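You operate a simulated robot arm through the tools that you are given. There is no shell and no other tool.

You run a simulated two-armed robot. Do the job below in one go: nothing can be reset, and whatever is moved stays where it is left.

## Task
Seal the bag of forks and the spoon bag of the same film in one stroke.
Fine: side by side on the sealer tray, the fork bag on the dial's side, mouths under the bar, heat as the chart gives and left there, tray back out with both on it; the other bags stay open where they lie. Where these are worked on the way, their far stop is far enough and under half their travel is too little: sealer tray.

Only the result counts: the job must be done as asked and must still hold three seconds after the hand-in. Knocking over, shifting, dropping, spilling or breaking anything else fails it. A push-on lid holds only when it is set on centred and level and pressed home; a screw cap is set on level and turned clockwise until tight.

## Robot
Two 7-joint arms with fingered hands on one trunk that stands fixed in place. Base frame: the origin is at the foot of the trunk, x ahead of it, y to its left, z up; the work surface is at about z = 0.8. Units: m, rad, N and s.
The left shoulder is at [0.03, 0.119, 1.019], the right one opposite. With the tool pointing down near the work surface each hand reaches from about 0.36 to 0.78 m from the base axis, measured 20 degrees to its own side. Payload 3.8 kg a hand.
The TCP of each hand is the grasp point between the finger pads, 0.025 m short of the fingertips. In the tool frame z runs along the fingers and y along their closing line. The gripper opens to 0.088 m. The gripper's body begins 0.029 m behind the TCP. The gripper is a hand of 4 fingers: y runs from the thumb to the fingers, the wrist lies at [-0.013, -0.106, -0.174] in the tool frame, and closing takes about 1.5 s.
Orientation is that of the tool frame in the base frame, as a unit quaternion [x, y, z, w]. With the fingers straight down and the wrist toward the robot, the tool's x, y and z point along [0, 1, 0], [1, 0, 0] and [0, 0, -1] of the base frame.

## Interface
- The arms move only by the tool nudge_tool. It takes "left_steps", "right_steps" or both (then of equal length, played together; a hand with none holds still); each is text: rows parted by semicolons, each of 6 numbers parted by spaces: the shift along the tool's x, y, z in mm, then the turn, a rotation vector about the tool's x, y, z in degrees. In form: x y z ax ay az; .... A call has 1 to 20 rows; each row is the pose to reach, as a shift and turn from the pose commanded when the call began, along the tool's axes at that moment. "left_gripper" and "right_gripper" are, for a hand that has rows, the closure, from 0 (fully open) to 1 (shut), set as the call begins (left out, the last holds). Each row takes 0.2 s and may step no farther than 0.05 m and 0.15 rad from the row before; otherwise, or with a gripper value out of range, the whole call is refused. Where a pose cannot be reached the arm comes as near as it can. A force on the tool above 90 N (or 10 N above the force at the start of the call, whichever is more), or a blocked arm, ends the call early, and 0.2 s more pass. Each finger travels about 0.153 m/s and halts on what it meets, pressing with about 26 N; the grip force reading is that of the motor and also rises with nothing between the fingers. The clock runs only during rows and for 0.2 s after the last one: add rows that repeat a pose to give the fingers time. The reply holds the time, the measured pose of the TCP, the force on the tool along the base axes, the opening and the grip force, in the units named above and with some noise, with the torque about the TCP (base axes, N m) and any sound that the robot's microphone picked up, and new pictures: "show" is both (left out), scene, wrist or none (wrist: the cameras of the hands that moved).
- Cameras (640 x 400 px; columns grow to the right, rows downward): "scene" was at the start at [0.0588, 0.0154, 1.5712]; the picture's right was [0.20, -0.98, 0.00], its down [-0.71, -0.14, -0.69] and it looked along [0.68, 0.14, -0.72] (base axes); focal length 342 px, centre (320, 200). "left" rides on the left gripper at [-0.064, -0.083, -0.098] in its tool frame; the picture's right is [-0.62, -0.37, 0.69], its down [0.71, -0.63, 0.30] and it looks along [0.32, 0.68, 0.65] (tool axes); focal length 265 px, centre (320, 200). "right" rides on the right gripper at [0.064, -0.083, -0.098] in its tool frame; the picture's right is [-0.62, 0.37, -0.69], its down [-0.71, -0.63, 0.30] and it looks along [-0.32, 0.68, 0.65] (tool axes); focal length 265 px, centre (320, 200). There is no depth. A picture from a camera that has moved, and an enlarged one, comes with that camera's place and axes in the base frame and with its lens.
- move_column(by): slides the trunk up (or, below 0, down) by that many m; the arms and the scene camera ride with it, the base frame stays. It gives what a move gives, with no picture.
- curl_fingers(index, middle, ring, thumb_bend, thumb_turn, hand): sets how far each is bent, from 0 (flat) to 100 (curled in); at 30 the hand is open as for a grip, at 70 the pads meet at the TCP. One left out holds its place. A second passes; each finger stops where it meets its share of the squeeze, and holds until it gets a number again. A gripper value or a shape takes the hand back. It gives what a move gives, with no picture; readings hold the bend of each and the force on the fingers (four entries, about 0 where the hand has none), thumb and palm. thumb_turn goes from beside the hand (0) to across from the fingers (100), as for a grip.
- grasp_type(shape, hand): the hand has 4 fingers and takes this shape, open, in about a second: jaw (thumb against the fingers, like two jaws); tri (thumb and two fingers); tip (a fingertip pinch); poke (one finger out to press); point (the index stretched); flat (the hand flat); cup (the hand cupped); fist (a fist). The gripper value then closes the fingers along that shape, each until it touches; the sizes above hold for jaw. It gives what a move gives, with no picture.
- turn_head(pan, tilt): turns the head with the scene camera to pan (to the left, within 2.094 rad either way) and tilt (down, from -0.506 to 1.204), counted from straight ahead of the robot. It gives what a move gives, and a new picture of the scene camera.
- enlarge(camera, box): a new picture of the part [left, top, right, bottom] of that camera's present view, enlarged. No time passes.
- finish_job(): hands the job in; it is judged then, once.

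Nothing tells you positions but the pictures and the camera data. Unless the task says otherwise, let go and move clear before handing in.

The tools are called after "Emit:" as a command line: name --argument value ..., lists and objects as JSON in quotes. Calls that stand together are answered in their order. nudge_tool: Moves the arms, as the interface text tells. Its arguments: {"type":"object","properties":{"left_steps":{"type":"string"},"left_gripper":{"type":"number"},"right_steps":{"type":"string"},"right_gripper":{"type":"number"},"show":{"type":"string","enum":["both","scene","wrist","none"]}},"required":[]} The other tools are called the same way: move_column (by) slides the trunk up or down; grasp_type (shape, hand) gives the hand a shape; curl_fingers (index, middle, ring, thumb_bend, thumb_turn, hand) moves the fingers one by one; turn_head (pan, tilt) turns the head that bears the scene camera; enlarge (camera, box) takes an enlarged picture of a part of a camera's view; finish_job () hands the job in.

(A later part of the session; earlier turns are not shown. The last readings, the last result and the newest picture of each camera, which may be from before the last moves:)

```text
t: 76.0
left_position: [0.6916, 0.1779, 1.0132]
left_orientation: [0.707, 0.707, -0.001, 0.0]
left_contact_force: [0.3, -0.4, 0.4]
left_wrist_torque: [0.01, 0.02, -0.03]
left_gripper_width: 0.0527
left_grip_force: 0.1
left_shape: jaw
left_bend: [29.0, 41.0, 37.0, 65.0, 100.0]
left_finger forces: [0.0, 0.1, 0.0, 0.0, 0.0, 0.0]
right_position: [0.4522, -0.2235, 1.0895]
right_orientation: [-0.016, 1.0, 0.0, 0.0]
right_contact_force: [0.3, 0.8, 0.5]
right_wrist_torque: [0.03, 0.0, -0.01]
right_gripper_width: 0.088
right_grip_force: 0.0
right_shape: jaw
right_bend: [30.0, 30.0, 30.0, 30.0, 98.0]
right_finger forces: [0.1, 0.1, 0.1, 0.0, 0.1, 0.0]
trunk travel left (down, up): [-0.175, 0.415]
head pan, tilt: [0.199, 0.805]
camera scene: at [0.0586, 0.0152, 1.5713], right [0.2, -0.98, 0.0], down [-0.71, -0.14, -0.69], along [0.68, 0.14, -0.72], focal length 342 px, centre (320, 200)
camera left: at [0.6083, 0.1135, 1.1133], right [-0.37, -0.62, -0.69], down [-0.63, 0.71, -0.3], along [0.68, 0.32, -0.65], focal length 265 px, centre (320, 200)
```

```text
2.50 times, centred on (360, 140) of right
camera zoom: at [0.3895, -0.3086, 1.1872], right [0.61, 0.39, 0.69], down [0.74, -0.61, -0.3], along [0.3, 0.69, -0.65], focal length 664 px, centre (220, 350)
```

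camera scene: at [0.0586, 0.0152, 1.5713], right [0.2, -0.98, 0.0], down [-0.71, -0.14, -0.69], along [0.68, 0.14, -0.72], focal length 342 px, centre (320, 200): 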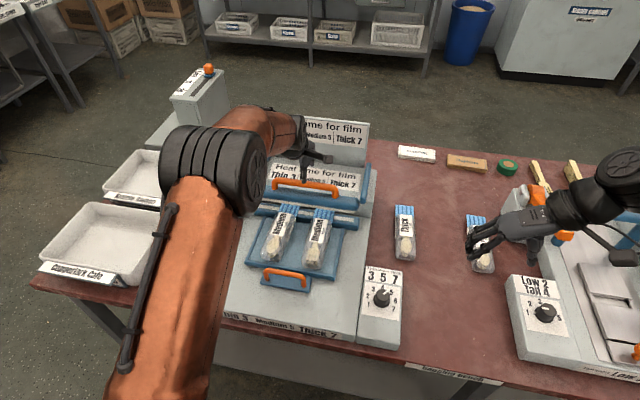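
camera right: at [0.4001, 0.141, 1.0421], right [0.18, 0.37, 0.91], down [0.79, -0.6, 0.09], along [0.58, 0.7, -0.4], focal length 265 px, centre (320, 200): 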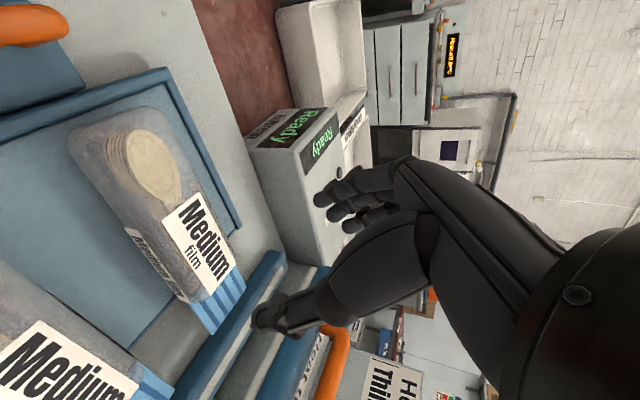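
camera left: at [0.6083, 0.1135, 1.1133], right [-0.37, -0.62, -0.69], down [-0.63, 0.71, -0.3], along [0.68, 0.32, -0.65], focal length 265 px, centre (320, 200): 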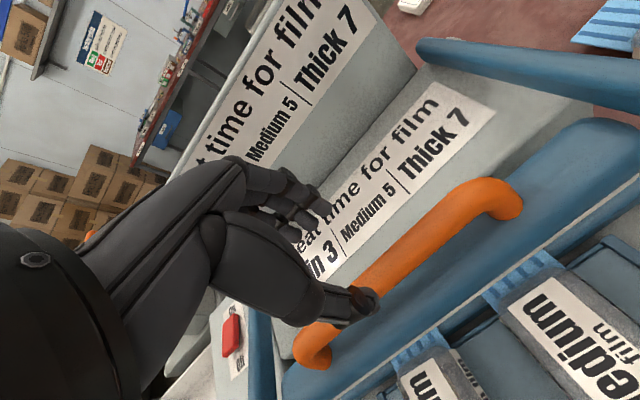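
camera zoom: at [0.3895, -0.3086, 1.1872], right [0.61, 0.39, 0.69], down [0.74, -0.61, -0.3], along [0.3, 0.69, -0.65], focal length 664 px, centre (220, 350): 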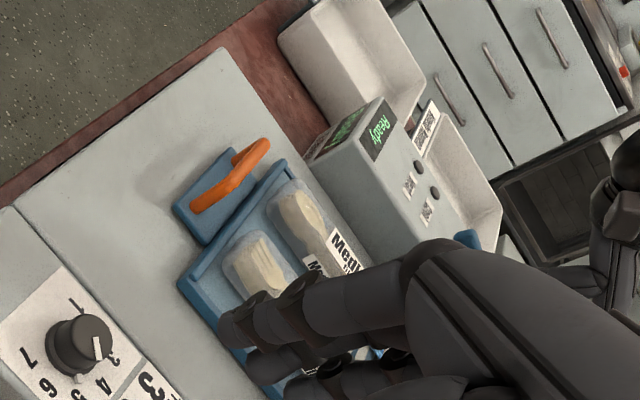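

The right wrist camera also sees the lamps and the display. The bar handle centre is at about (0.684, 0.18, 0.957). I shift 8 mm back, go down around it and close.

Emit:
nudge_tool --left_steps "0 -8 0 0 0 0; 0 -8 12 0 0 0; 0 -8 24 0 0 0; 0 -8 36 0 0 0; 0 -8 46 0 0 0; 0 -8 46 0 0 0" --show "both"

Emit:
enlarge --camera "left" --box '[220, 100, 540, 400]'

Emit:
enlarge --camera "scene" --box '[240, 130, 360, 230]'

```text
t: 77.4
left_position: [0.6832, 0.1786, 0.968]
left_orientation: [0.708, 0.707, 0.0, 0.001]
left_contact_force: [1.5, -0.9, 1.1]
left_wrist_torque: [-0.01, 0.07, 0.04]
left_gripper_width: 0.0527
left_grip_force: 0.0
left_shape: jaw
left_bend: [29.0, 41.0, 37.0, 65.0, 100.0]
left_finger forces: [0.0, 0.0, 0.1, 0.0, 2.0, 0.1]
right_position: [0.4516, -0.2245, 1.0907]
right_orientation: [-0.017, 1.0, -0.001, 0.0]
right_contact_force: [-0.9, 0.6, -0.6]
right_wrist_torque: [0.02, 0.01, 0.01]
right_gripper_width: 0.0881
right_grip_force: 0.0
right_shape: jaw
right_bend: [30.0, 30.0, 30.0, 30.0, 98.0]
right_finger forces: [0.0, 0.0, 0.0, 0.1, 0.0, 0.0]
trunk travel left (down, up): [-0.175, 0.415]
head pan, tilt: [0.199, 0.805]
camera scene: at [0.0587, 0.0151, 1.5713], right [0.2, -0.98, 0.0], down [-0.71, -0.14, -0.69], along [0.68, 0.14, -0.72], focal length 342 px, centre (320, 200)
camera left: at [0.6006, 0.1136, 1.0683], right [-0.37, -0.62, -0.69], down [-0.63, 0.71, -0.3], along [0.68, 0.32, -0.65], focal length 265 px, centre (320, 200)
```

scene: 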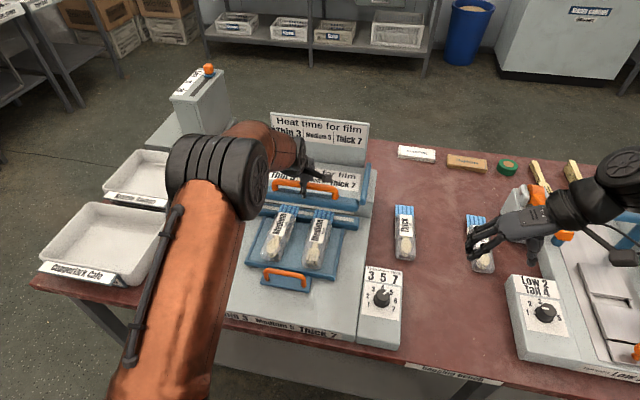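
left: 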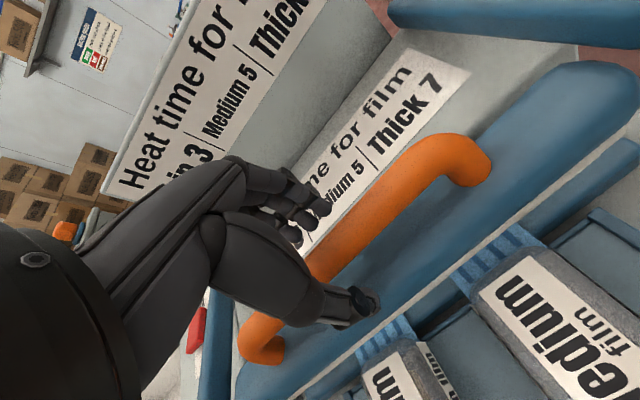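

```text
1.33 times, centred on (380, 250) of left
camera zoom: at [0.6006, 0.1136, 1.0683], right [-0.37, -0.62, -0.69], down [-0.63, 0.71, -0.3], along [0.68, 0.32, -0.65], focal length 354 px, centre (240, 133)
```

zoom: 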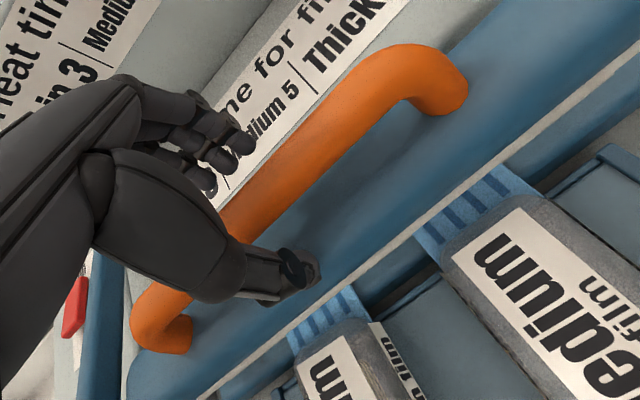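

```text
4.00 times, centred on (300, 180) of scene
camera zoom: at [0.0587, 0.0151, 1.5713], right [0.2, -0.98, 0.0], down [-0.71, -0.14, -0.69], along [0.68, 0.14, -0.72], focal length 1367 px, centre (400, 280)
```

zoom: 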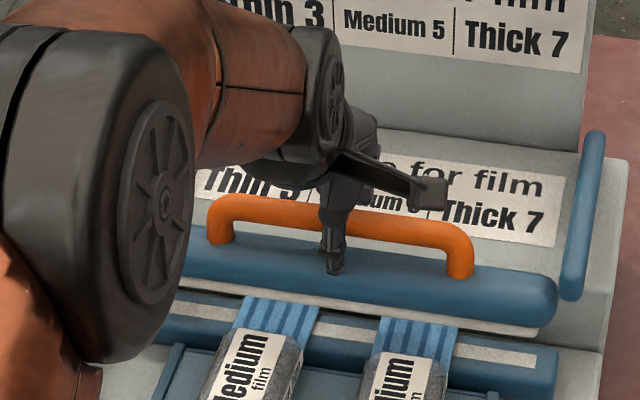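

The thumb just touches the handle, so I shift 5 mm back toward the robot and close on it.

Emit:
nudge_tool --left_steps "0 -3 0 0 0 0; 0 -5 0 0 0 0; 0 -5 0 0 0 0" --show "none"

Emit:
nudge_tool --left_steps "0 0 0 0 0 0; 0 0 0 0 0 0; 0 0 0 0 0 0; 0 0 0 0 0 0; 0 0 0 0 0 0; 0 0 0 0 0 0" --left_gripper 1.0 --show "both"

Emit:
enlarge --camera "left" --box '[220, 100, 540, 400]'

```text
t: 78.2
left_position: [0.6778, 0.1784, 0.9684]
left_orientation: [0.707, 0.707, 0.0, 0.0]
left_contact_force: [-1.1, 0.0, 0.6]
left_wrist_torque: [0.04, 0.02, 0.0]
left_gripper_width: 0.0529
left_grip_force: 0.0
left_shape: jaw
left_bend: [29.0, 41.0, 37.0, 64.0, 100.0]
left_finger forces: [0.0, 0.0, 0.1, 0.0, 0.7, 0.0]
right_position: [0.4526, -0.2235, 1.0894]
right_orientation: [-0.017, 1.0, 0.001, 0.0]
right_contact_force: [-0.1, 0.8, 0.7]
right_wrist_torque: [0.02, 0.0, -0.02]
right_gripper_width: 0.0881
right_grip_force: 0.0
right_shape: jaw
right_bend: [30.0, 30.0, 30.0, 30.0, 98.0]
right_finger forces: [0.0, 0.1, 0.0, 0.0, 0.1, 0.1]
trunk travel left (down, up): [-0.175, 0.415]
head pan, tilt: [0.199, 0.805]
```

```text
t: 79.6
left_position: [0.6785, 0.1782, 0.9683]
left_orientation: [0.707, 0.707, 0.0, -0.001]
left_contact_force: [-2.3, -0.2, -3.7]
left_wrist_torque: [-0.1, 1.05, 0.25]
left_gripper_width: 0.0139
left_grip_force: 25.7
left_shape: jaw
left_bend: [70.0, 70.0, 70.0, 72.0, 100.0]
left_finger forces: [19.1, 6.0, 4.5, 0.0, 70.7, 0.1]
right_position: [0.4518, -0.2221, 1.0889]
right_orientation: [-0.017, 1.0, 0.0, 0.0]
right_contact_force: [-0.7, 0.0, -0.5]
right_wrist_torque: [-0.02, 0.03, 0.02]
right_gripper_width: 0.0879
right_grip_force: 0.1
right_shape: jaw
right_bend: [30.0, 30.0, 30.0, 30.0, 98.0]
right_finger forces: [0.0, 0.1, 0.0, 0.0, 0.0, 0.1]
trunk travel left (down, up): [-0.175, 0.415]
head pan, tilt: [0.199, 0.805]
camera scene: at [0.0593, 0.0154, 1.5712], right [0.2, -0.98, 0.0], down [-0.71, -0.14, -0.69], along [0.68, 0.14, -0.72], focal length 342 px, centre (320, 200)
camera left: at [0.5957, 0.1138, 1.0675], right [-0.37, -0.62, -0.69], down [-0.63, 0.71, -0.3], along [0.68, 0.32, -0.66], focal length 265 px, centre (320, 200)
```

scene: 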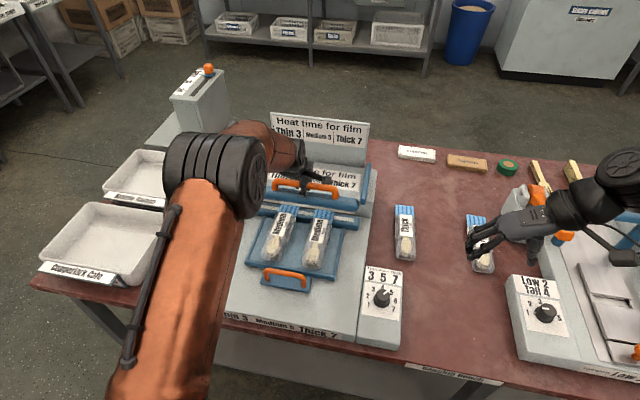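
left: 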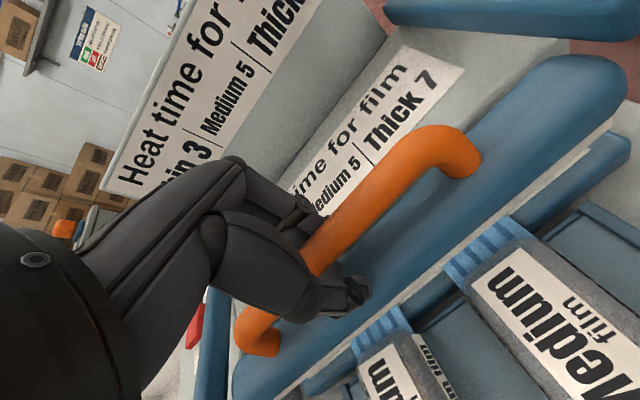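

```text
1.33 times, centred on (380, 250) of left
camera zoom: at [0.5957, 0.1138, 1.0675], right [-0.37, -0.62, -0.69], down [-0.63, 0.71, -0.3], along [0.68, 0.32, -0.66], focal length 354 px, centre (240, 133)
```

zoom: 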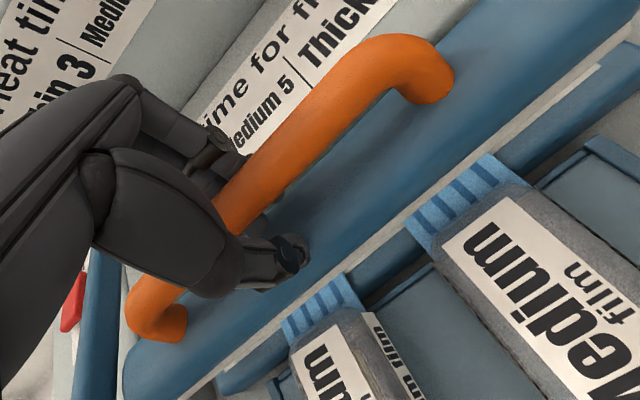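

The handle is gripped. I now press the bar down in small steps, watching force, sounds and lamps.

Emit:
nudge_tool --left_steps "0 0 4 0 0 0; 0 0 8 0 0 0; 0 0 12 0 0 0; 0 0 12 0 0 0" --show "scene"

Emit:
enlarge --camera "scene" --box '[240, 130, 380, 230]'

Emit:
enlarge --camera "right" --box '[330, 80, 450, 180]'

```text
t: 80.6
left_position: [0.6788, 0.1778, 0.9565]
left_orientation: [0.706, 0.708, 0.0, 0.0]
left_contact_force: [-8.6, -0.3, 0.4]
left_wrist_torque: [-0.06, 0.86, 0.17]
left_gripper_width: 0.0137
left_grip_force: 25.6
left_shape: jaw
left_bend: [70.0, 70.0, 70.0, 72.0, 100.0]
left_finger forces: [16.1, 3.2, 1.8, 0.1, 56.3, 0.0]
right_position: [0.45, -0.2224, 1.0894]
right_orientation: [-0.017, 1.0, 0.0, 0.0]
right_contact_force: [0.0, 0.1, 0.7]
right_wrist_torque: [-0.03, 0.0, -0.02]
right_gripper_width: 0.0879
right_grip_force: 0.1
right_shape: jaw
right_bend: [30.0, 30.0, 30.0, 30.0, 98.0]
right_finger forces: [0.1, 0.0, 0.0, 0.0, 0.0, 0.0]
trunk travel left (down, up): [-0.175, 0.415]
head pan, tilt: [0.199, 0.805]
camera scene: at [0.0576, 0.0153, 1.5713], right [0.2, -0.98, 0.0], down [-0.71, -0.14, -0.69], along [0.68, 0.14, -0.72], focal length 342 px, centre (320, 200)
```

scene: 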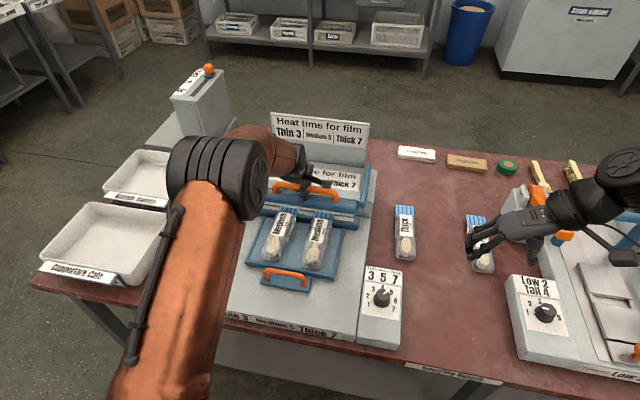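

```text
4.00 times, centred on (310, 180) of scene
camera zoom: at [0.0576, 0.0153, 1.5713], right [0.2, -0.98, 0.0], down [-0.71, -0.14, -0.69], along [0.68, 0.14, -0.72], focal length 1367 px, centre (360, 280)
```

zoom: 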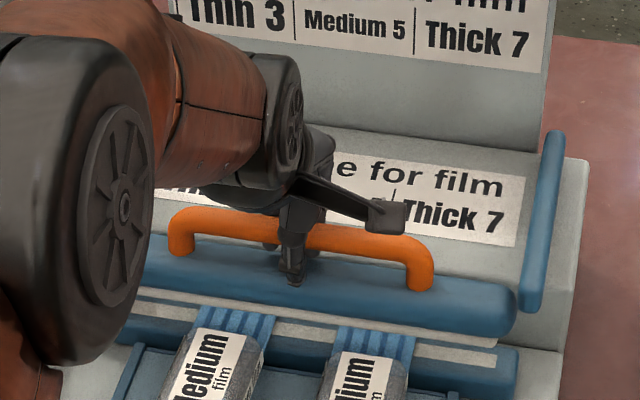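

```text
4.00 times, centred on (390, 130) of right
camera zoom: at [0.3888, -0.3085, 1.1875], right [0.61, 0.39, 0.69], down [0.74, -0.61, -0.3], along [0.3, 0.69, -0.65], focal length 1062 px, centre (40, 480)
```

zoom: 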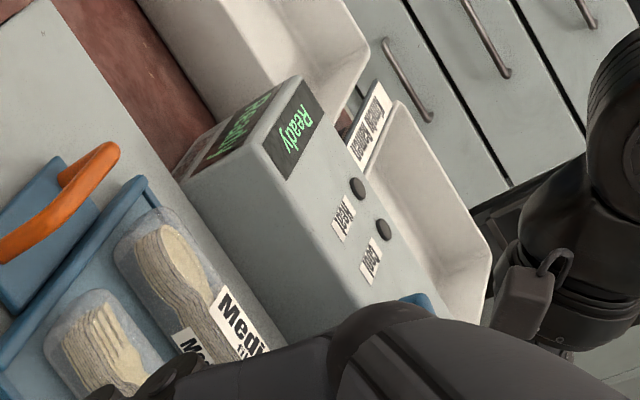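

Emit:
nudge_tool --left_steps "0 -2 4 0 0 0; 0 -4 8 0 0 0; 0 -5 12 0 0 0; 0 -5 12 0 0 0" --show "none"

Emit:
enlarge --camera "scene" --box '[240, 130, 380, 230]'

Emit:
enlarge --camera "right" --box '[330, 80, 450, 180]'

```text
t: 81.6
left_position: [0.6744, 0.1772, 0.9442]
left_orientation: [0.707, 0.707, 0.001, 0.001]
left_contact_force: [4.7, 1.3, 1.8]
left_wrist_torque: [-0.02, 0.43, 0.12]
left_gripper_width: 0.0123
left_grip_force: 26.2
left_shape: jaw
left_bend: [70.0, 70.0, 70.0, 72.0, 100.0]
left_finger forces: [19.6, 2.4, 1.4, 0.0, 31.0, 0.0]
right_position: [0.4527, -0.2234, 1.0907]
right_orientation: [-0.016, 1.0, 0.0, -0.001]
right_contact_force: [1.0, 0.0, -0.3]
right_wrist_torque: [-0.01, -0.02, -0.07]
right_gripper_width: 0.0881
right_grip_force: 0.0
right_shape: jaw
right_bend: [30.0, 30.0, 30.0, 30.0, 98.0]
right_finger forces: [0.0, 0.0, 0.0, 0.0, 0.0, 0.0]
trunk travel left (down, up): [-0.175, 0.415]
head pan, tilt: [0.199, 0.805]
```

```text
4.00 times, centred on (310, 180) of scene
camera zoom: at [0.0601, 0.0154, 1.5712], right [0.2, -0.98, 0.0], down [-0.71, -0.14, -0.69], along [0.68, 0.14, -0.72], focal length 1367 px, centre (360, 280)
```

zoom: 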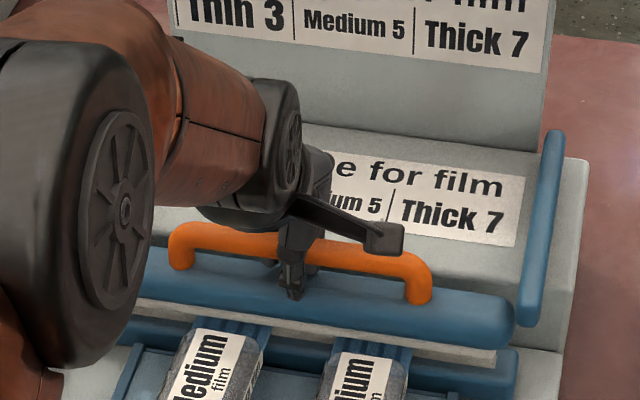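

```text
4.00 times, centred on (390, 130) of right
camera zoom: at [0.3906, -0.3085, 1.1869], right [0.61, 0.39, 0.69], down [0.73, -0.61, -0.31], along [0.3, 0.69, -0.65], focal length 1062 px, centre (40, 480)
```

zoom: 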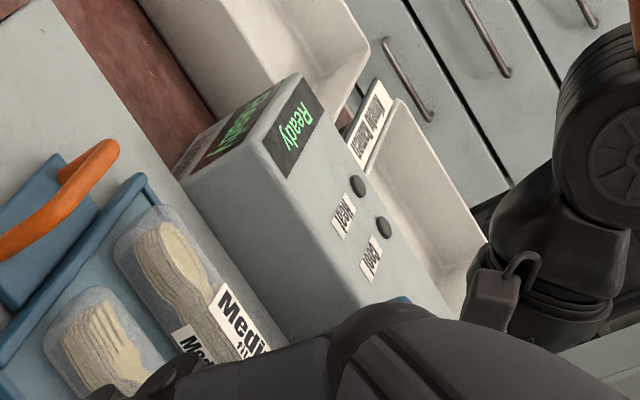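

Emit:
nudge_tool --left_steps "0 0 3 0 0 0; 0 0 6 0 0 0; 0 0 6 0 0 0" --show "none"

Emit:
enlarge --camera "right" --box '[330, 80, 450, 180]'

Emit:
enlarge --camera "scene" --box '[240, 130, 380, 230]'

```text
t: 82.4
left_position: [0.6755, 0.1776, 0.94]
left_orientation: [0.707, 0.707, -0.001, 0.0]
left_contact_force: [4.3, 0.9, 5.3]
left_wrist_torque: [-0.03, 0.44, 0.12]
left_gripper_width: 0.0119
left_grip_force: 26.1
left_shape: jaw
left_bend: [70.0, 70.0, 70.0, 72.0, 100.0]
left_finger forces: [20.5, 2.3, 1.2, 0.0, 25.0, 0.1]
right_position: [0.4511, -0.2215, 1.0888]
right_orientation: [-0.016, 1.0, 0.0, 0.0]
right_contact_force: [-0.1, 0.3, -0.7]
right_wrist_torque: [0.03, 0.01, -0.01]
right_gripper_width: 0.0879
right_grip_force: 0.2
right_shape: jaw
right_bend: [30.0, 30.0, 30.0, 30.0, 98.0]
right_finger forces: [0.0, 0.1, 0.0, 0.1, 0.2, 0.0]
trunk travel left (down, up): [-0.175, 0.415]
head pan, tilt: [0.199, 0.805]
```

```text
4.00 times, centred on (390, 130) of right
camera zoom: at [0.3899, -0.3085, 1.1871], right [0.61, 0.39, 0.69], down [0.74, -0.61, -0.3], along [0.3, 0.69, -0.65], focal length 1062 px, centre (40, 480)
```

zoom: 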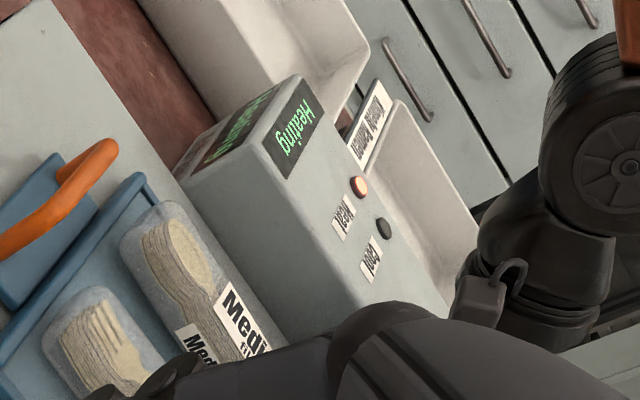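

```text
4.00 times, centred on (310, 180) of scene
camera zoom: at [0.0591, 0.0154, 1.5713], right [0.2, -0.98, 0.0], down [-0.71, -0.14, -0.69], along [0.68, 0.14, -0.72], focal length 1367 px, centre (360, 280)
```

zoom: 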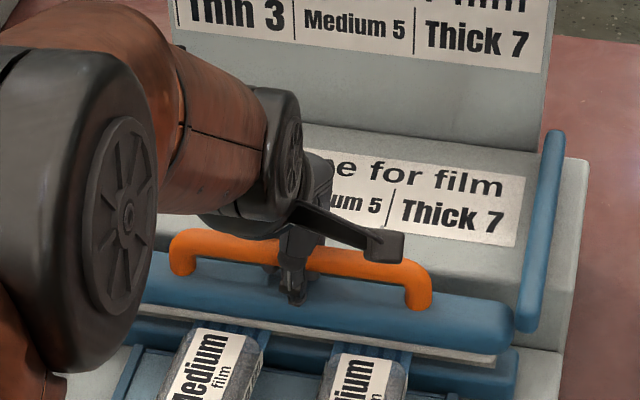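

The display reads "Heating" and the Heat lamp is on. I hold the bar down with slightly more pressure and let the time run.

Emit:
nudge_tool --left_steps "0 0 1 0 0 0; 0 0 2 0 0 0; 0 0 2 0 0 0; 0 0 2 0 0 0; 0 0 2 0 0 0; 0 0 2 0 0 0; 0 0 2 0 0 0; 0 0 2 0 0 0; 0 0 2 0 0 0; 0 0 2 0 0 0; 0 0 2 0 0 0; 0 0 2 0 0 0; 0 0 2 0 0 0; 0 0 2 0 0 0; 0 0 2 0 0 0" --show "none"

Emit:
enlarge --camera "right" --box '[330, 80, 450, 180]'

```text
t: 85.6
left_position: [0.6763, 0.1773, 0.9379]
left_orientation: [0.707, 0.707, 0.002, 0.002]
left_contact_force: [6.0, 2.4, 22.5]
left_wrist_torque: [0.03, 0.71, 0.2]
left_gripper_width: 0.0117
left_grip_force: 25.8
left_shape: jaw
left_bend: [70.0, 70.0, 70.0, 72.0, 100.0]
left_finger forces: [28.5, 2.3, 1.1, 0.0, 28.7, 0.1]
right_position: [0.4516, -0.2243, 1.0907]
right_orientation: [-0.016, 1.0, 0.001, 0.001]
right_contact_force: [0.2, 0.2, 0.5]
right_wrist_torque: [-0.02, 0.02, -0.02]
right_gripper_width: 0.0877
right_grip_force: 0.0
right_shape: jaw
right_bend: [30.0, 30.0, 30.0, 30.0, 98.0]
right_finger forces: [0.0, 0.1, 0.0, 0.0, 0.0, 0.0]
trunk travel left (down, up): [-0.175, 0.415]
head pan, tilt: [0.199, 0.805]
```

```text
4.00 times, centred on (390, 130) of right
camera zoom: at [0.3886, -0.3088, 1.1875], right [0.61, 0.39, 0.69], down [0.74, -0.61, -0.3], along [0.3, 0.69, -0.65], focal length 1062 px, centre (40, 480)
```

zoom: 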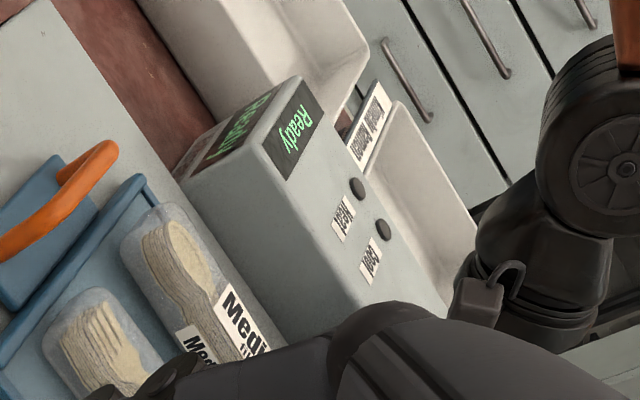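

Emit:
nudge_tool --left_steps "0 0 0 0 0 0; 0 0 0 0 0 0; 0 0 0 0 0 0" --show "scene"

Emit:
enlarge --camera "right" --box '[330, 80, 450, 180]'

Emit:
enlarge --camera "scene" --box '[240, 150, 380, 250]'

Emit:
enlarge --camera "left" --box '[300, 100, 640, 400]'

```text
t: 86.4
left_position: [0.6748, 0.1771, 0.9383]
left_orientation: [0.707, 0.708, 0.002, 0.001]
left_contact_force: [6.6, 2.8, 21.0]
left_wrist_torque: [0.01, 0.75, 0.2]
left_gripper_width: 0.0118
left_grip_force: 25.7
left_shape: jaw
left_bend: [70.0, 70.0, 70.0, 72.0, 100.0]
left_finger forces: [28.4, 2.3, 1.3, 0.0, 28.8, 0.0]
right_position: [0.4505, -0.2242, 1.0911]
right_orientation: [-0.017, 1.0, -0.001, 0.0]
right_contact_force: [-0.2, -1.0, -0.1]
right_wrist_torque: [-0.01, 0.02, 0.02]
right_gripper_width: 0.0879
right_grip_force: 0.1
right_shape: jaw
right_bend: [30.0, 30.0, 30.0, 30.0, 98.0]
right_finger forces: [0.0, 0.1, 0.0, 0.1, 0.0, 0.0]
trunk travel left (down, up): [-0.175, 0.415]
head pan, tilt: [0.199, 0.805]
camera scene: at [0.0574, 0.0149, 1.5714], right [0.2, -0.98, 0.0], down [-0.71, -0.14, -0.69], along [0.68, 0.14, -0.72], focal length 342 px, centre (320, 200)
```

scene: 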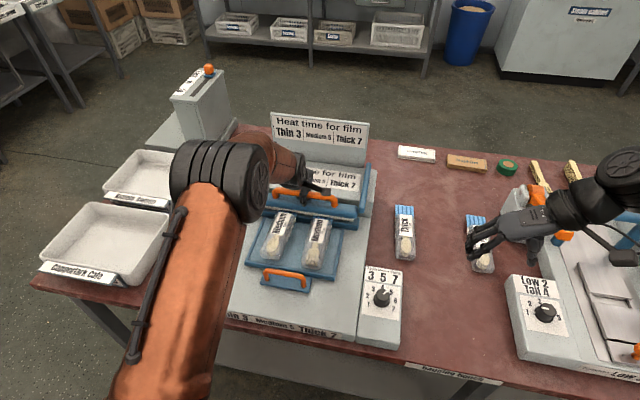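

```text
4.00 times, centred on (390, 130) of right
camera zoom: at [0.3886, -0.3088, 1.1875], right [0.61, 0.39, 0.69], down [0.74, -0.61, -0.3], along [0.3, 0.69, -0.65], focal length 1062 px, centre (40, 480)
```

zoom: 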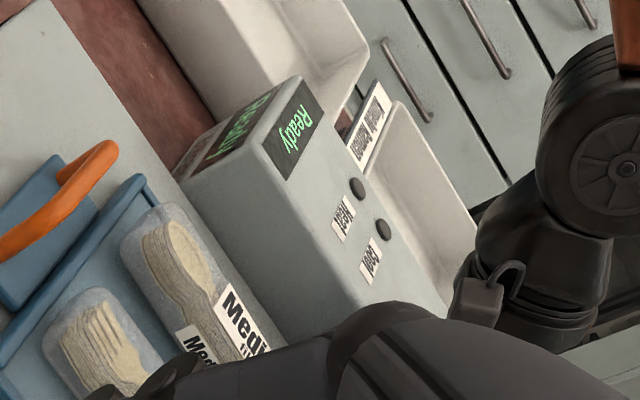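

```text
4.00 times, centred on (310, 200) of scene
camera zoom: at [0.0574, 0.0149, 1.5714], right [0.2, -0.98, 0.0], down [-0.71, -0.14, -0.69], along [0.68, 0.14, -0.72], focal length 1367 px, centre (360, 200)
```

zoom: 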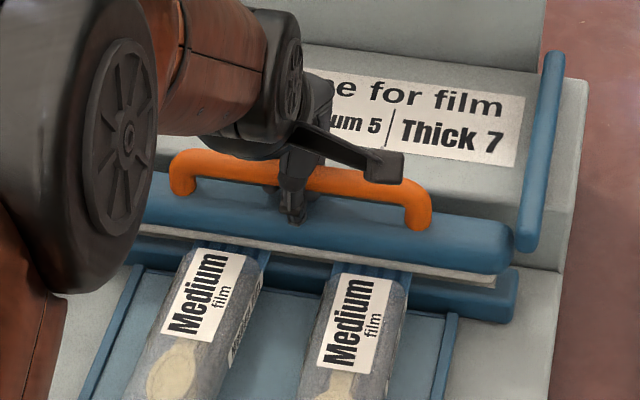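

```text
1.33 times, centred on (470, 250) of left
camera zoom: at [0.5908, 0.1133, 1.0377], right [-0.36, -0.62, -0.69], down [-0.63, 0.71, -0.31], along [0.69, 0.33, -0.65], focal length 354 px, centre (120, 133)
```

zoom: 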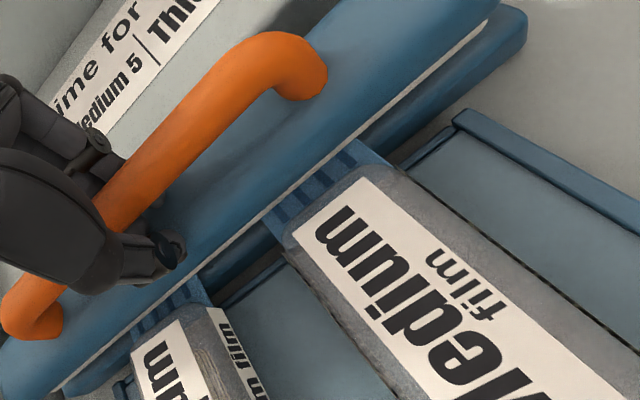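

Emit:
nudge_tool --left_steps "0 0 0 0 0 0; 0 0 0 0 0 0; 0 0 0 0 0 0; 0 0 0 0 0 0; 0 0 0 0 0 0; 0 0 0 0 0 0; 0 0 0 0 0 0; 0 0 0 0 0 0" --show "none"

Emit:
enlarge --camera "right" --box '[350, 90, 430, 160]'

```text
t: 88.2
left_position: [0.6754, 0.1775, 0.9389]
left_orientation: [0.706, 0.708, 0.002, 0.002]
left_contact_force: [7.7, 2.1, 21.4]
left_wrist_torque: [-0.01, 0.73, 0.23]
left_gripper_width: 0.012
left_grip_force: 26.1
left_shape: jaw
left_bend: [70.0, 70.0, 70.0, 72.0, 100.0]
left_finger forces: [28.5, 2.3, 1.3, 0.0, 28.8, 0.1]
right_position: [0.451, -0.2239, 1.0901]
right_orientation: [-0.016, 1.0, 0.0, -0.001]
right_contact_force: [0.5, -0.5, -0.1]
right_wrist_torque: [0.02, -0.01, 0.01]
right_gripper_width: 0.0881
right_grip_force: 0.0
right_shape: jaw
right_bend: [30.0, 30.0, 30.0, 30.0, 98.0]
right_finger forces: [0.0, 0.1, 0.1, 0.0, 0.0, 0.0]
trunk travel left (down, up): [-0.175, 0.415]
head pan, tilt: [0.199, 0.805]
```

```text
5.71 times, centred on (390, 125) of right
camera zoom: at [0.3886, -0.3088, 1.1875], right [0.61, 0.39, 0.69], down [0.74, -0.61, -0.3], along [0.3, 0.69, -0.65], focal length 1517 px, centre (-80, 629)
```

zoom: 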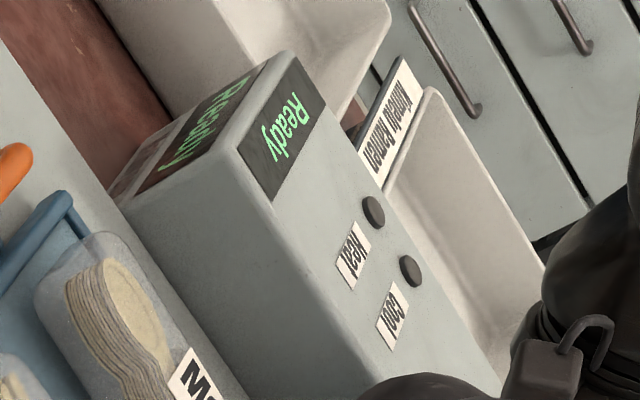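

The cycle shows Ready again with lamps off while the bar is down. I now lift the bar back up to where it was and inspect the mouths.

Emit:
nudge_tool --left_steps "0 0 -2 0 0 0; 0 0 -6 0 0 0; 0 1 -12 0 0 0; 0 3 -18 0 0 0; 0 4 -24 0 0 0; 0 4 -30 0 0 0; 0 4 -30 0 0 0" --show "scene"

Emit:
enlarge --camera "scene" --box '[240, 150, 380, 250]'

Emit:
enlarge --camera "left" --box '[300, 100, 640, 400]'

Emit:
enlarge --camera "right" --box '[350, 90, 430, 160]'

```text
t: 89.8
left_position: [0.6764, 0.1781, 0.9648]
left_orientation: [0.707, 0.707, -0.001, -0.002]
left_contact_force: [-1.2, -0.8, -5.5]
left_wrist_torque: [-0.1, 1.29, 0.28]
left_gripper_width: 0.0127
left_grip_force: 25.8
left_shape: jaw
left_bend: [70.0, 70.0, 70.0, 72.0, 100.0]
left_finger forces: [22.3, 8.2, 5.9, 0.0, 37.1, 0.0]
right_position: [0.4513, -0.2225, 1.0901]
right_orientation: [-0.017, 1.0, 0.0, 0.0]
right_contact_force: [-0.1, -0.3, -0.3]
right_wrist_torque: [0.01, 0.03, 0.05]
right_gripper_width: 0.0876
right_grip_force: 0.1
right_shape: jaw
right_bend: [30.0, 30.0, 30.0, 30.0, 98.0]
right_finger forces: [0.0, 0.1, 0.0, 0.0, 0.0, 0.1]
trunk travel left (down, up): [-0.175, 0.415]
head pan, tilt: [0.199, 0.805]
camera scene: at [0.0596, 0.0154, 1.5712], right [0.2, -0.98, 0.0], down [-0.71, -0.14, -0.69], along [0.68, 0.14, -0.72], focal length 342 px, centre (320, 200)
```

scene: 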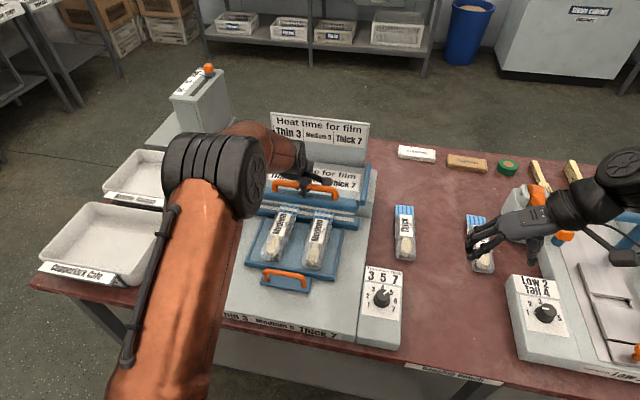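

```text
4.00 times, centred on (310, 200) of scene
camera zoom: at [0.0596, 0.0154, 1.5712], right [0.2, -0.98, 0.0], down [-0.71, -0.14, -0.69], along [0.68, 0.14, -0.72], focal length 1367 px, centre (360, 200)
```

zoom: 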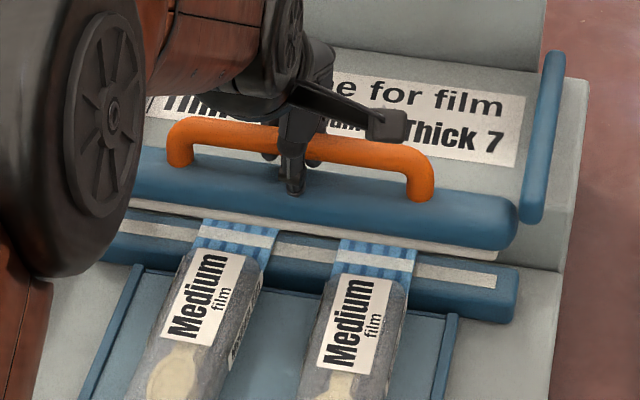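

```text
1.33 times, centred on (470, 250) of left
camera zoom: at [0.5949, 0.1134, 1.0648], right [-0.37, -0.62, -0.69], down [-0.63, 0.71, -0.3], along [0.68, 0.32, -0.66], focal length 354 px, centre (120, 133)
```

zoom: 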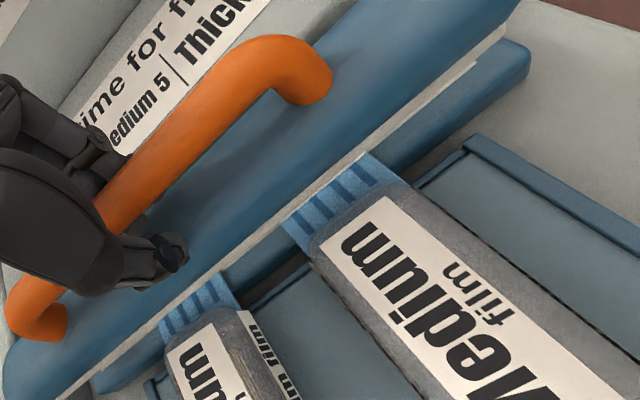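

```text
5.71 times, centred on (390, 125) of right
camera zoom: at [0.3903, -0.3085, 1.1869], right [0.61, 0.39, 0.69], down [0.74, -0.61, -0.3], along [0.3, 0.69, -0.65], focal length 1517 px, centre (-80, 629)
```

zoom: 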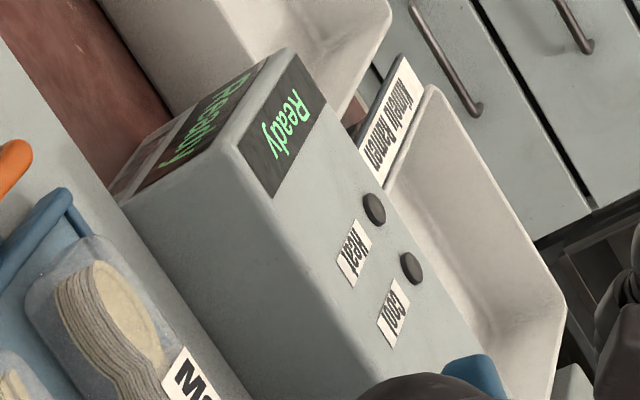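

A pale sealed seam now runs across both mouths. I raise the bar the last few mm to its original place and release it.

Emit:
nudge_tool --left_steps "0 1 -2 0 0 0; 0 2 -4 0 0 0; 0 2 -4 0 0 0" --show "none"

Emit:
nudge_tool --left_steps "0 0 0 0 0 0; 0 0 0 0 0 0; 0 0 0 0 0 0; 0 0 0 0 0 0; 0 0 0 0 0 0" --left_gripper 0.35 --show "scene"

Emit:
enlarge --camera "scene" --box '[240, 130, 380, 230]'

Emit:
enlarge --camera "left" --box '[220, 100, 540, 400]'

```text
t: 90.6
left_position: [0.6798, 0.1779, 0.9694]
left_orientation: [0.707, 0.707, -0.001, -0.001]
left_contact_force: [-8.1, -2.6, -5.6]
left_wrist_torque: [-0.12, 1.52, 0.26]
left_gripper_width: 0.0135
left_grip_force: 25.7
left_shape: jaw
left_bend: [70.0, 70.0, 70.0, 72.0, 100.0]
left_finger forces: [19.7, 8.9, 6.2, 0.0, 40.5, 0.1]
right_position: [0.4517, -0.2232, 1.0902]
right_orientation: [-0.016, 1.0, -0.001, 0.0]
right_contact_force: [0.3, -0.7, 0.8]
right_wrist_torque: [0.04, -0.01, -0.01]
right_gripper_width: 0.0878
right_grip_force: 0.0
right_shape: jaw
right_bend: [30.0, 30.0, 30.0, 30.0, 98.0]
right_finger forces: [0.0, 0.0, 0.1, 0.0, 0.0, 0.0]
trunk travel left (down, up): [-0.175, 0.415]
head pan, tilt: [0.199, 0.805]
```

```text
t: 91.8
left_position: [0.6796, 0.1782, 0.9701]
left_orientation: [0.707, 0.707, 0.0, 0.0]
left_contact_force: [1.1, -0.2, -0.9]
left_wrist_torque: [0.01, -0.01, -0.03]
left_gripper_width: 0.0573
left_grip_force: 0.1
left_shape: jaw
left_bend: [28.0, 39.0, 36.0, 62.0, 100.0]
left_finger forces: [0.1, 0.0, 0.1, 0.1, 0.0, 0.0]
right_position: [0.4512, -0.2232, 1.0897]
right_orientation: [-0.016, 1.0, 0.0, -0.001]
right_contact_force: [-0.3, 0.6, 0.2]
right_wrist_torque: [0.01, 0.0, 0.0]
right_gripper_width: 0.0876
right_grip_force: 0.1
right_shape: jaw
right_bend: [30.0, 30.0, 30.0, 30.0, 98.0]
right_finger forces: [0.1, 0.0, 0.0, 0.1, 0.0, 0.0]
trunk travel left (down, up): [-0.175, 0.415]
head pan, tilt: [0.199, 0.805]
camera scene: at [0.0589, 0.0153, 1.5712], right [0.2, -0.98, 0.0], down [-0.71, -0.14, -0.69], along [0.68, 0.14, -0.72], focal length 342 px, centre (320, 200)
```

scene: 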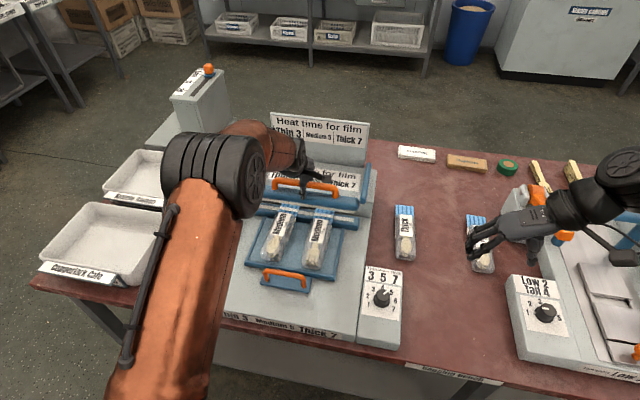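

```text
4.00 times, centred on (310, 180) of scene
camera zoom: at [0.0589, 0.0153, 1.5712], right [0.2, -0.98, 0.0], down [-0.71, -0.14, -0.69], along [0.68, 0.14, -0.72], focal length 1367 px, centre (360, 280)
```

zoom: 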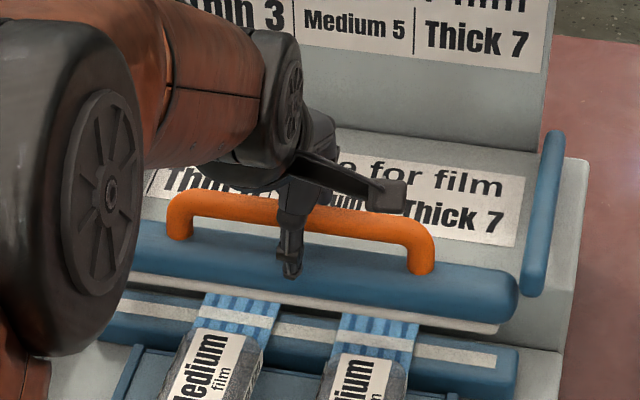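

```text
1.33 times, centred on (380, 250) of left
camera zoom: at [0.5969, 0.1138, 1.0697], right [-0.37, -0.62, -0.69], down [-0.63, 0.71, -0.3], along [0.68, 0.32, -0.65], focal length 354 px, centre (240, 133)
```

zoom: 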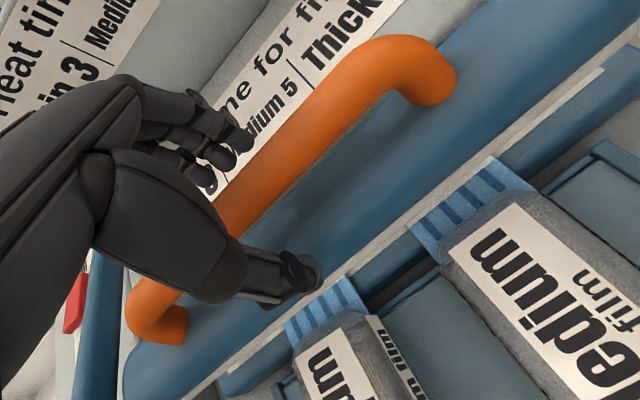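

The bar stays up by itself. I lift the left hand and go back over the tray handle.

Emit:
nudge_tool --left_steps "0 0 -15 0 0 0; 0 0 -40 0 0 0; 0 -20 -70 0 0 0; -2 -60 -80 0 0 0; -4 -100 -80 0 0 0; -6 -140 -80 0 0 0; -9 -180 -80 0 0 0; -12 -221 -80 0 0 0; -12 -221 -40 0 0 0; -12 -221 0 0 0 0; -12 -221 0 0 0 0" --left_gripper 0.45 --show "both"

Emit:
enlarge --camera "left" --box '[220, 100, 540, 400]'

Emit:
enlarge --camera "scene" --box '[220, 130, 380, 270]'

```text
t: 94.2
left_position: [0.4595, 0.1658, 0.9705]
left_orientation: [0.707, 0.707, -0.001, 0.0]
left_contact_force: [0.9, 0.2, 0.2]
left_wrist_torque: [0.02, -0.02, 0.02]
left_gripper_width: 0.0485
left_grip_force: 0.0
left_shape: jaw
left_bend: [74.0, 42.0, 39.0, 67.0, 100.0]
left_finger forces: [0.0, 0.0, 0.0, 0.0, 0.0, 0.0]
right_position: [0.4517, -0.2231, 1.0912]
right_orientation: [-0.016, 1.0, 0.001, 0.0]
right_contact_force: [0.0, -0.4, 0.3]
right_wrist_torque: [-0.02, 0.03, 0.0]
right_gripper_width: 0.0881
right_grip_force: 0.0
right_shape: jaw
right_bend: [30.0, 30.0, 30.0, 30.0, 98.0]
right_finger forces: [0.1, 0.0, 0.1, 0.0, 0.0, 0.1]
trunk travel left (down, up): [-0.175, 0.415]
head pan, tilt: [0.199, 0.805]
camera scene: at [0.0585, 0.0152, 1.5713], right [0.2, -0.98, 0.0], down [-0.71, -0.14, -0.69], along [0.68, 0.14, -0.72], focal length 342 px, centre (320, 200)
camera left: at [0.3759, 0.101, 1.0698], right [-0.37, -0.62, -0.69], down [-0.63, 0.71, -0.3], along [0.68, 0.33, -0.65], focal length 265 px, centre (320, 200)
```

scene: 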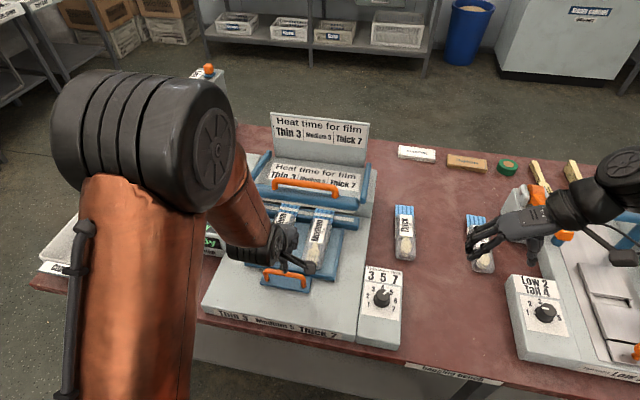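
left: 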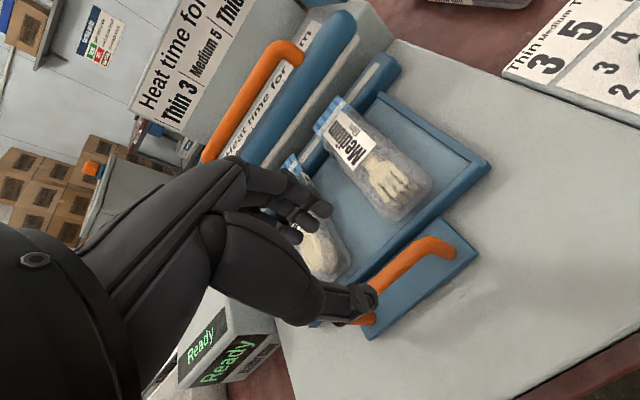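

```text
1.33 times, centred on (380, 250) of left
camera zoom: at [0.3759, 0.101, 1.0698], right [-0.37, -0.62, -0.69], down [-0.63, 0.71, -0.3], along [0.68, 0.33, -0.65], focal length 354 px, centre (240, 133)
```

zoom: 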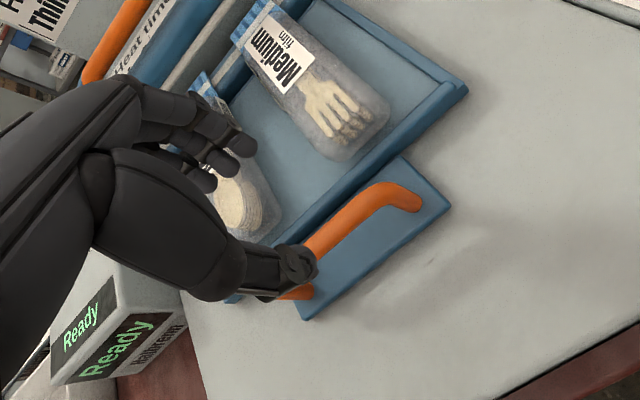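

```text
2.86 times, centred on (300, 200) of scene
camera zoom: at [0.0585, 0.0152, 1.5713], right [0.2, -0.98, 0.0], down [-0.71, -0.14, -0.69], along [0.68, 0.14, -0.72], focal length 977 px, centre (377, 200)
```

zoom: 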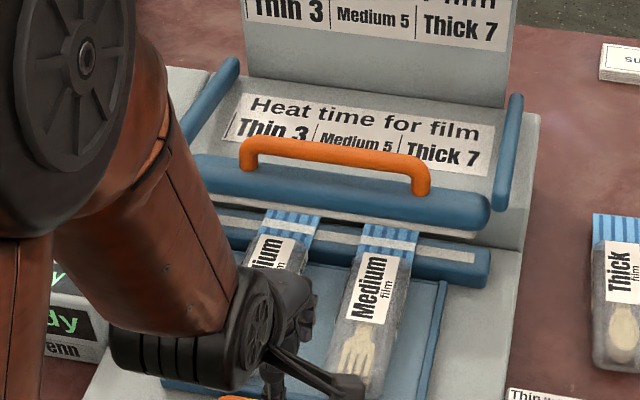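

Emit:
nudge_tool --left_steps "0 -2 15 0 0 0; 0 -2 30 0 0 0; 0 -2 46 0 0 0; 0 -2 46 0 0 0" --left_gripper 0.55 --show "wrist"

Emit:
enlarge --camera "left" --box '[220, 100, 540, 400]'

```text
t: 95.2
left_position: [0.457, 0.1651, 0.9242]
left_orientation: [0.707, 0.707, 0.0, -0.001]
left_contact_force: [-0.8, -0.8, -0.6]
left_wrist_torque: [0.02, -0.04, -0.01]
left_gripper_width: 0.0399
left_grip_force: 0.0
left_shape: jaw
left_bend: [74.0, 46.0, 43.0, 71.0, 100.0]
left_finger forces: [0.0, 0.0, 0.0, 0.0, 0.1, 0.0]
right_position: [0.4509, -0.2238, 1.0903]
right_orientation: [-0.017, 1.0, 0.0, 0.0]
right_contact_force: [-0.1, 0.4, -0.3]
right_wrist_torque: [0.02, 0.04, 0.0]
right_gripper_width: 0.0878
right_grip_force: 0.1
right_shape: jaw
right_bend: [30.0, 30.0, 30.0, 30.0, 98.0]
right_finger forces: [0.0, 0.1, 0.0, 0.0, 0.1, 0.0]
trunk travel left (down, up): [-0.175, 0.415]
head pan, tilt: [0.199, 0.805]
camera left: at [0.374, 0.1012, 1.0239], right [-0.37, -0.62, -0.69], down [-0.63, 0.71, -0.3], along [0.68, 0.32, -0.65], focal length 265 px, centre (320, 200)
```

left: 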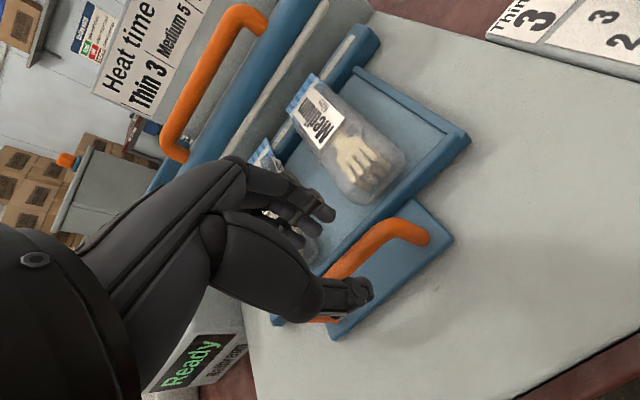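

```text
1.33 times, centred on (380, 250) of left
camera zoom: at [0.374, 0.1012, 1.0239], right [-0.37, -0.62, -0.69], down [-0.63, 0.71, -0.3], along [0.68, 0.32, -0.65], focal length 354 px, centre (240, 133)
```

zoom: 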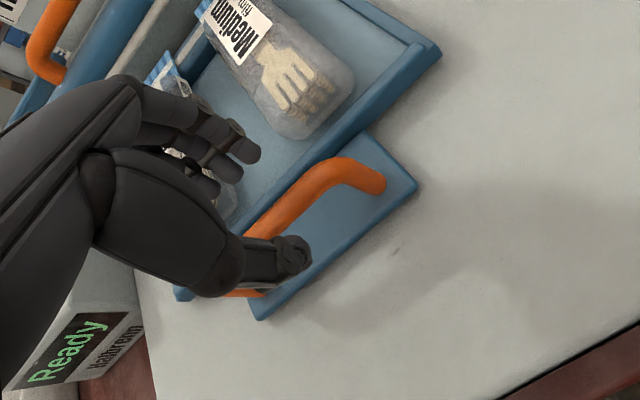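

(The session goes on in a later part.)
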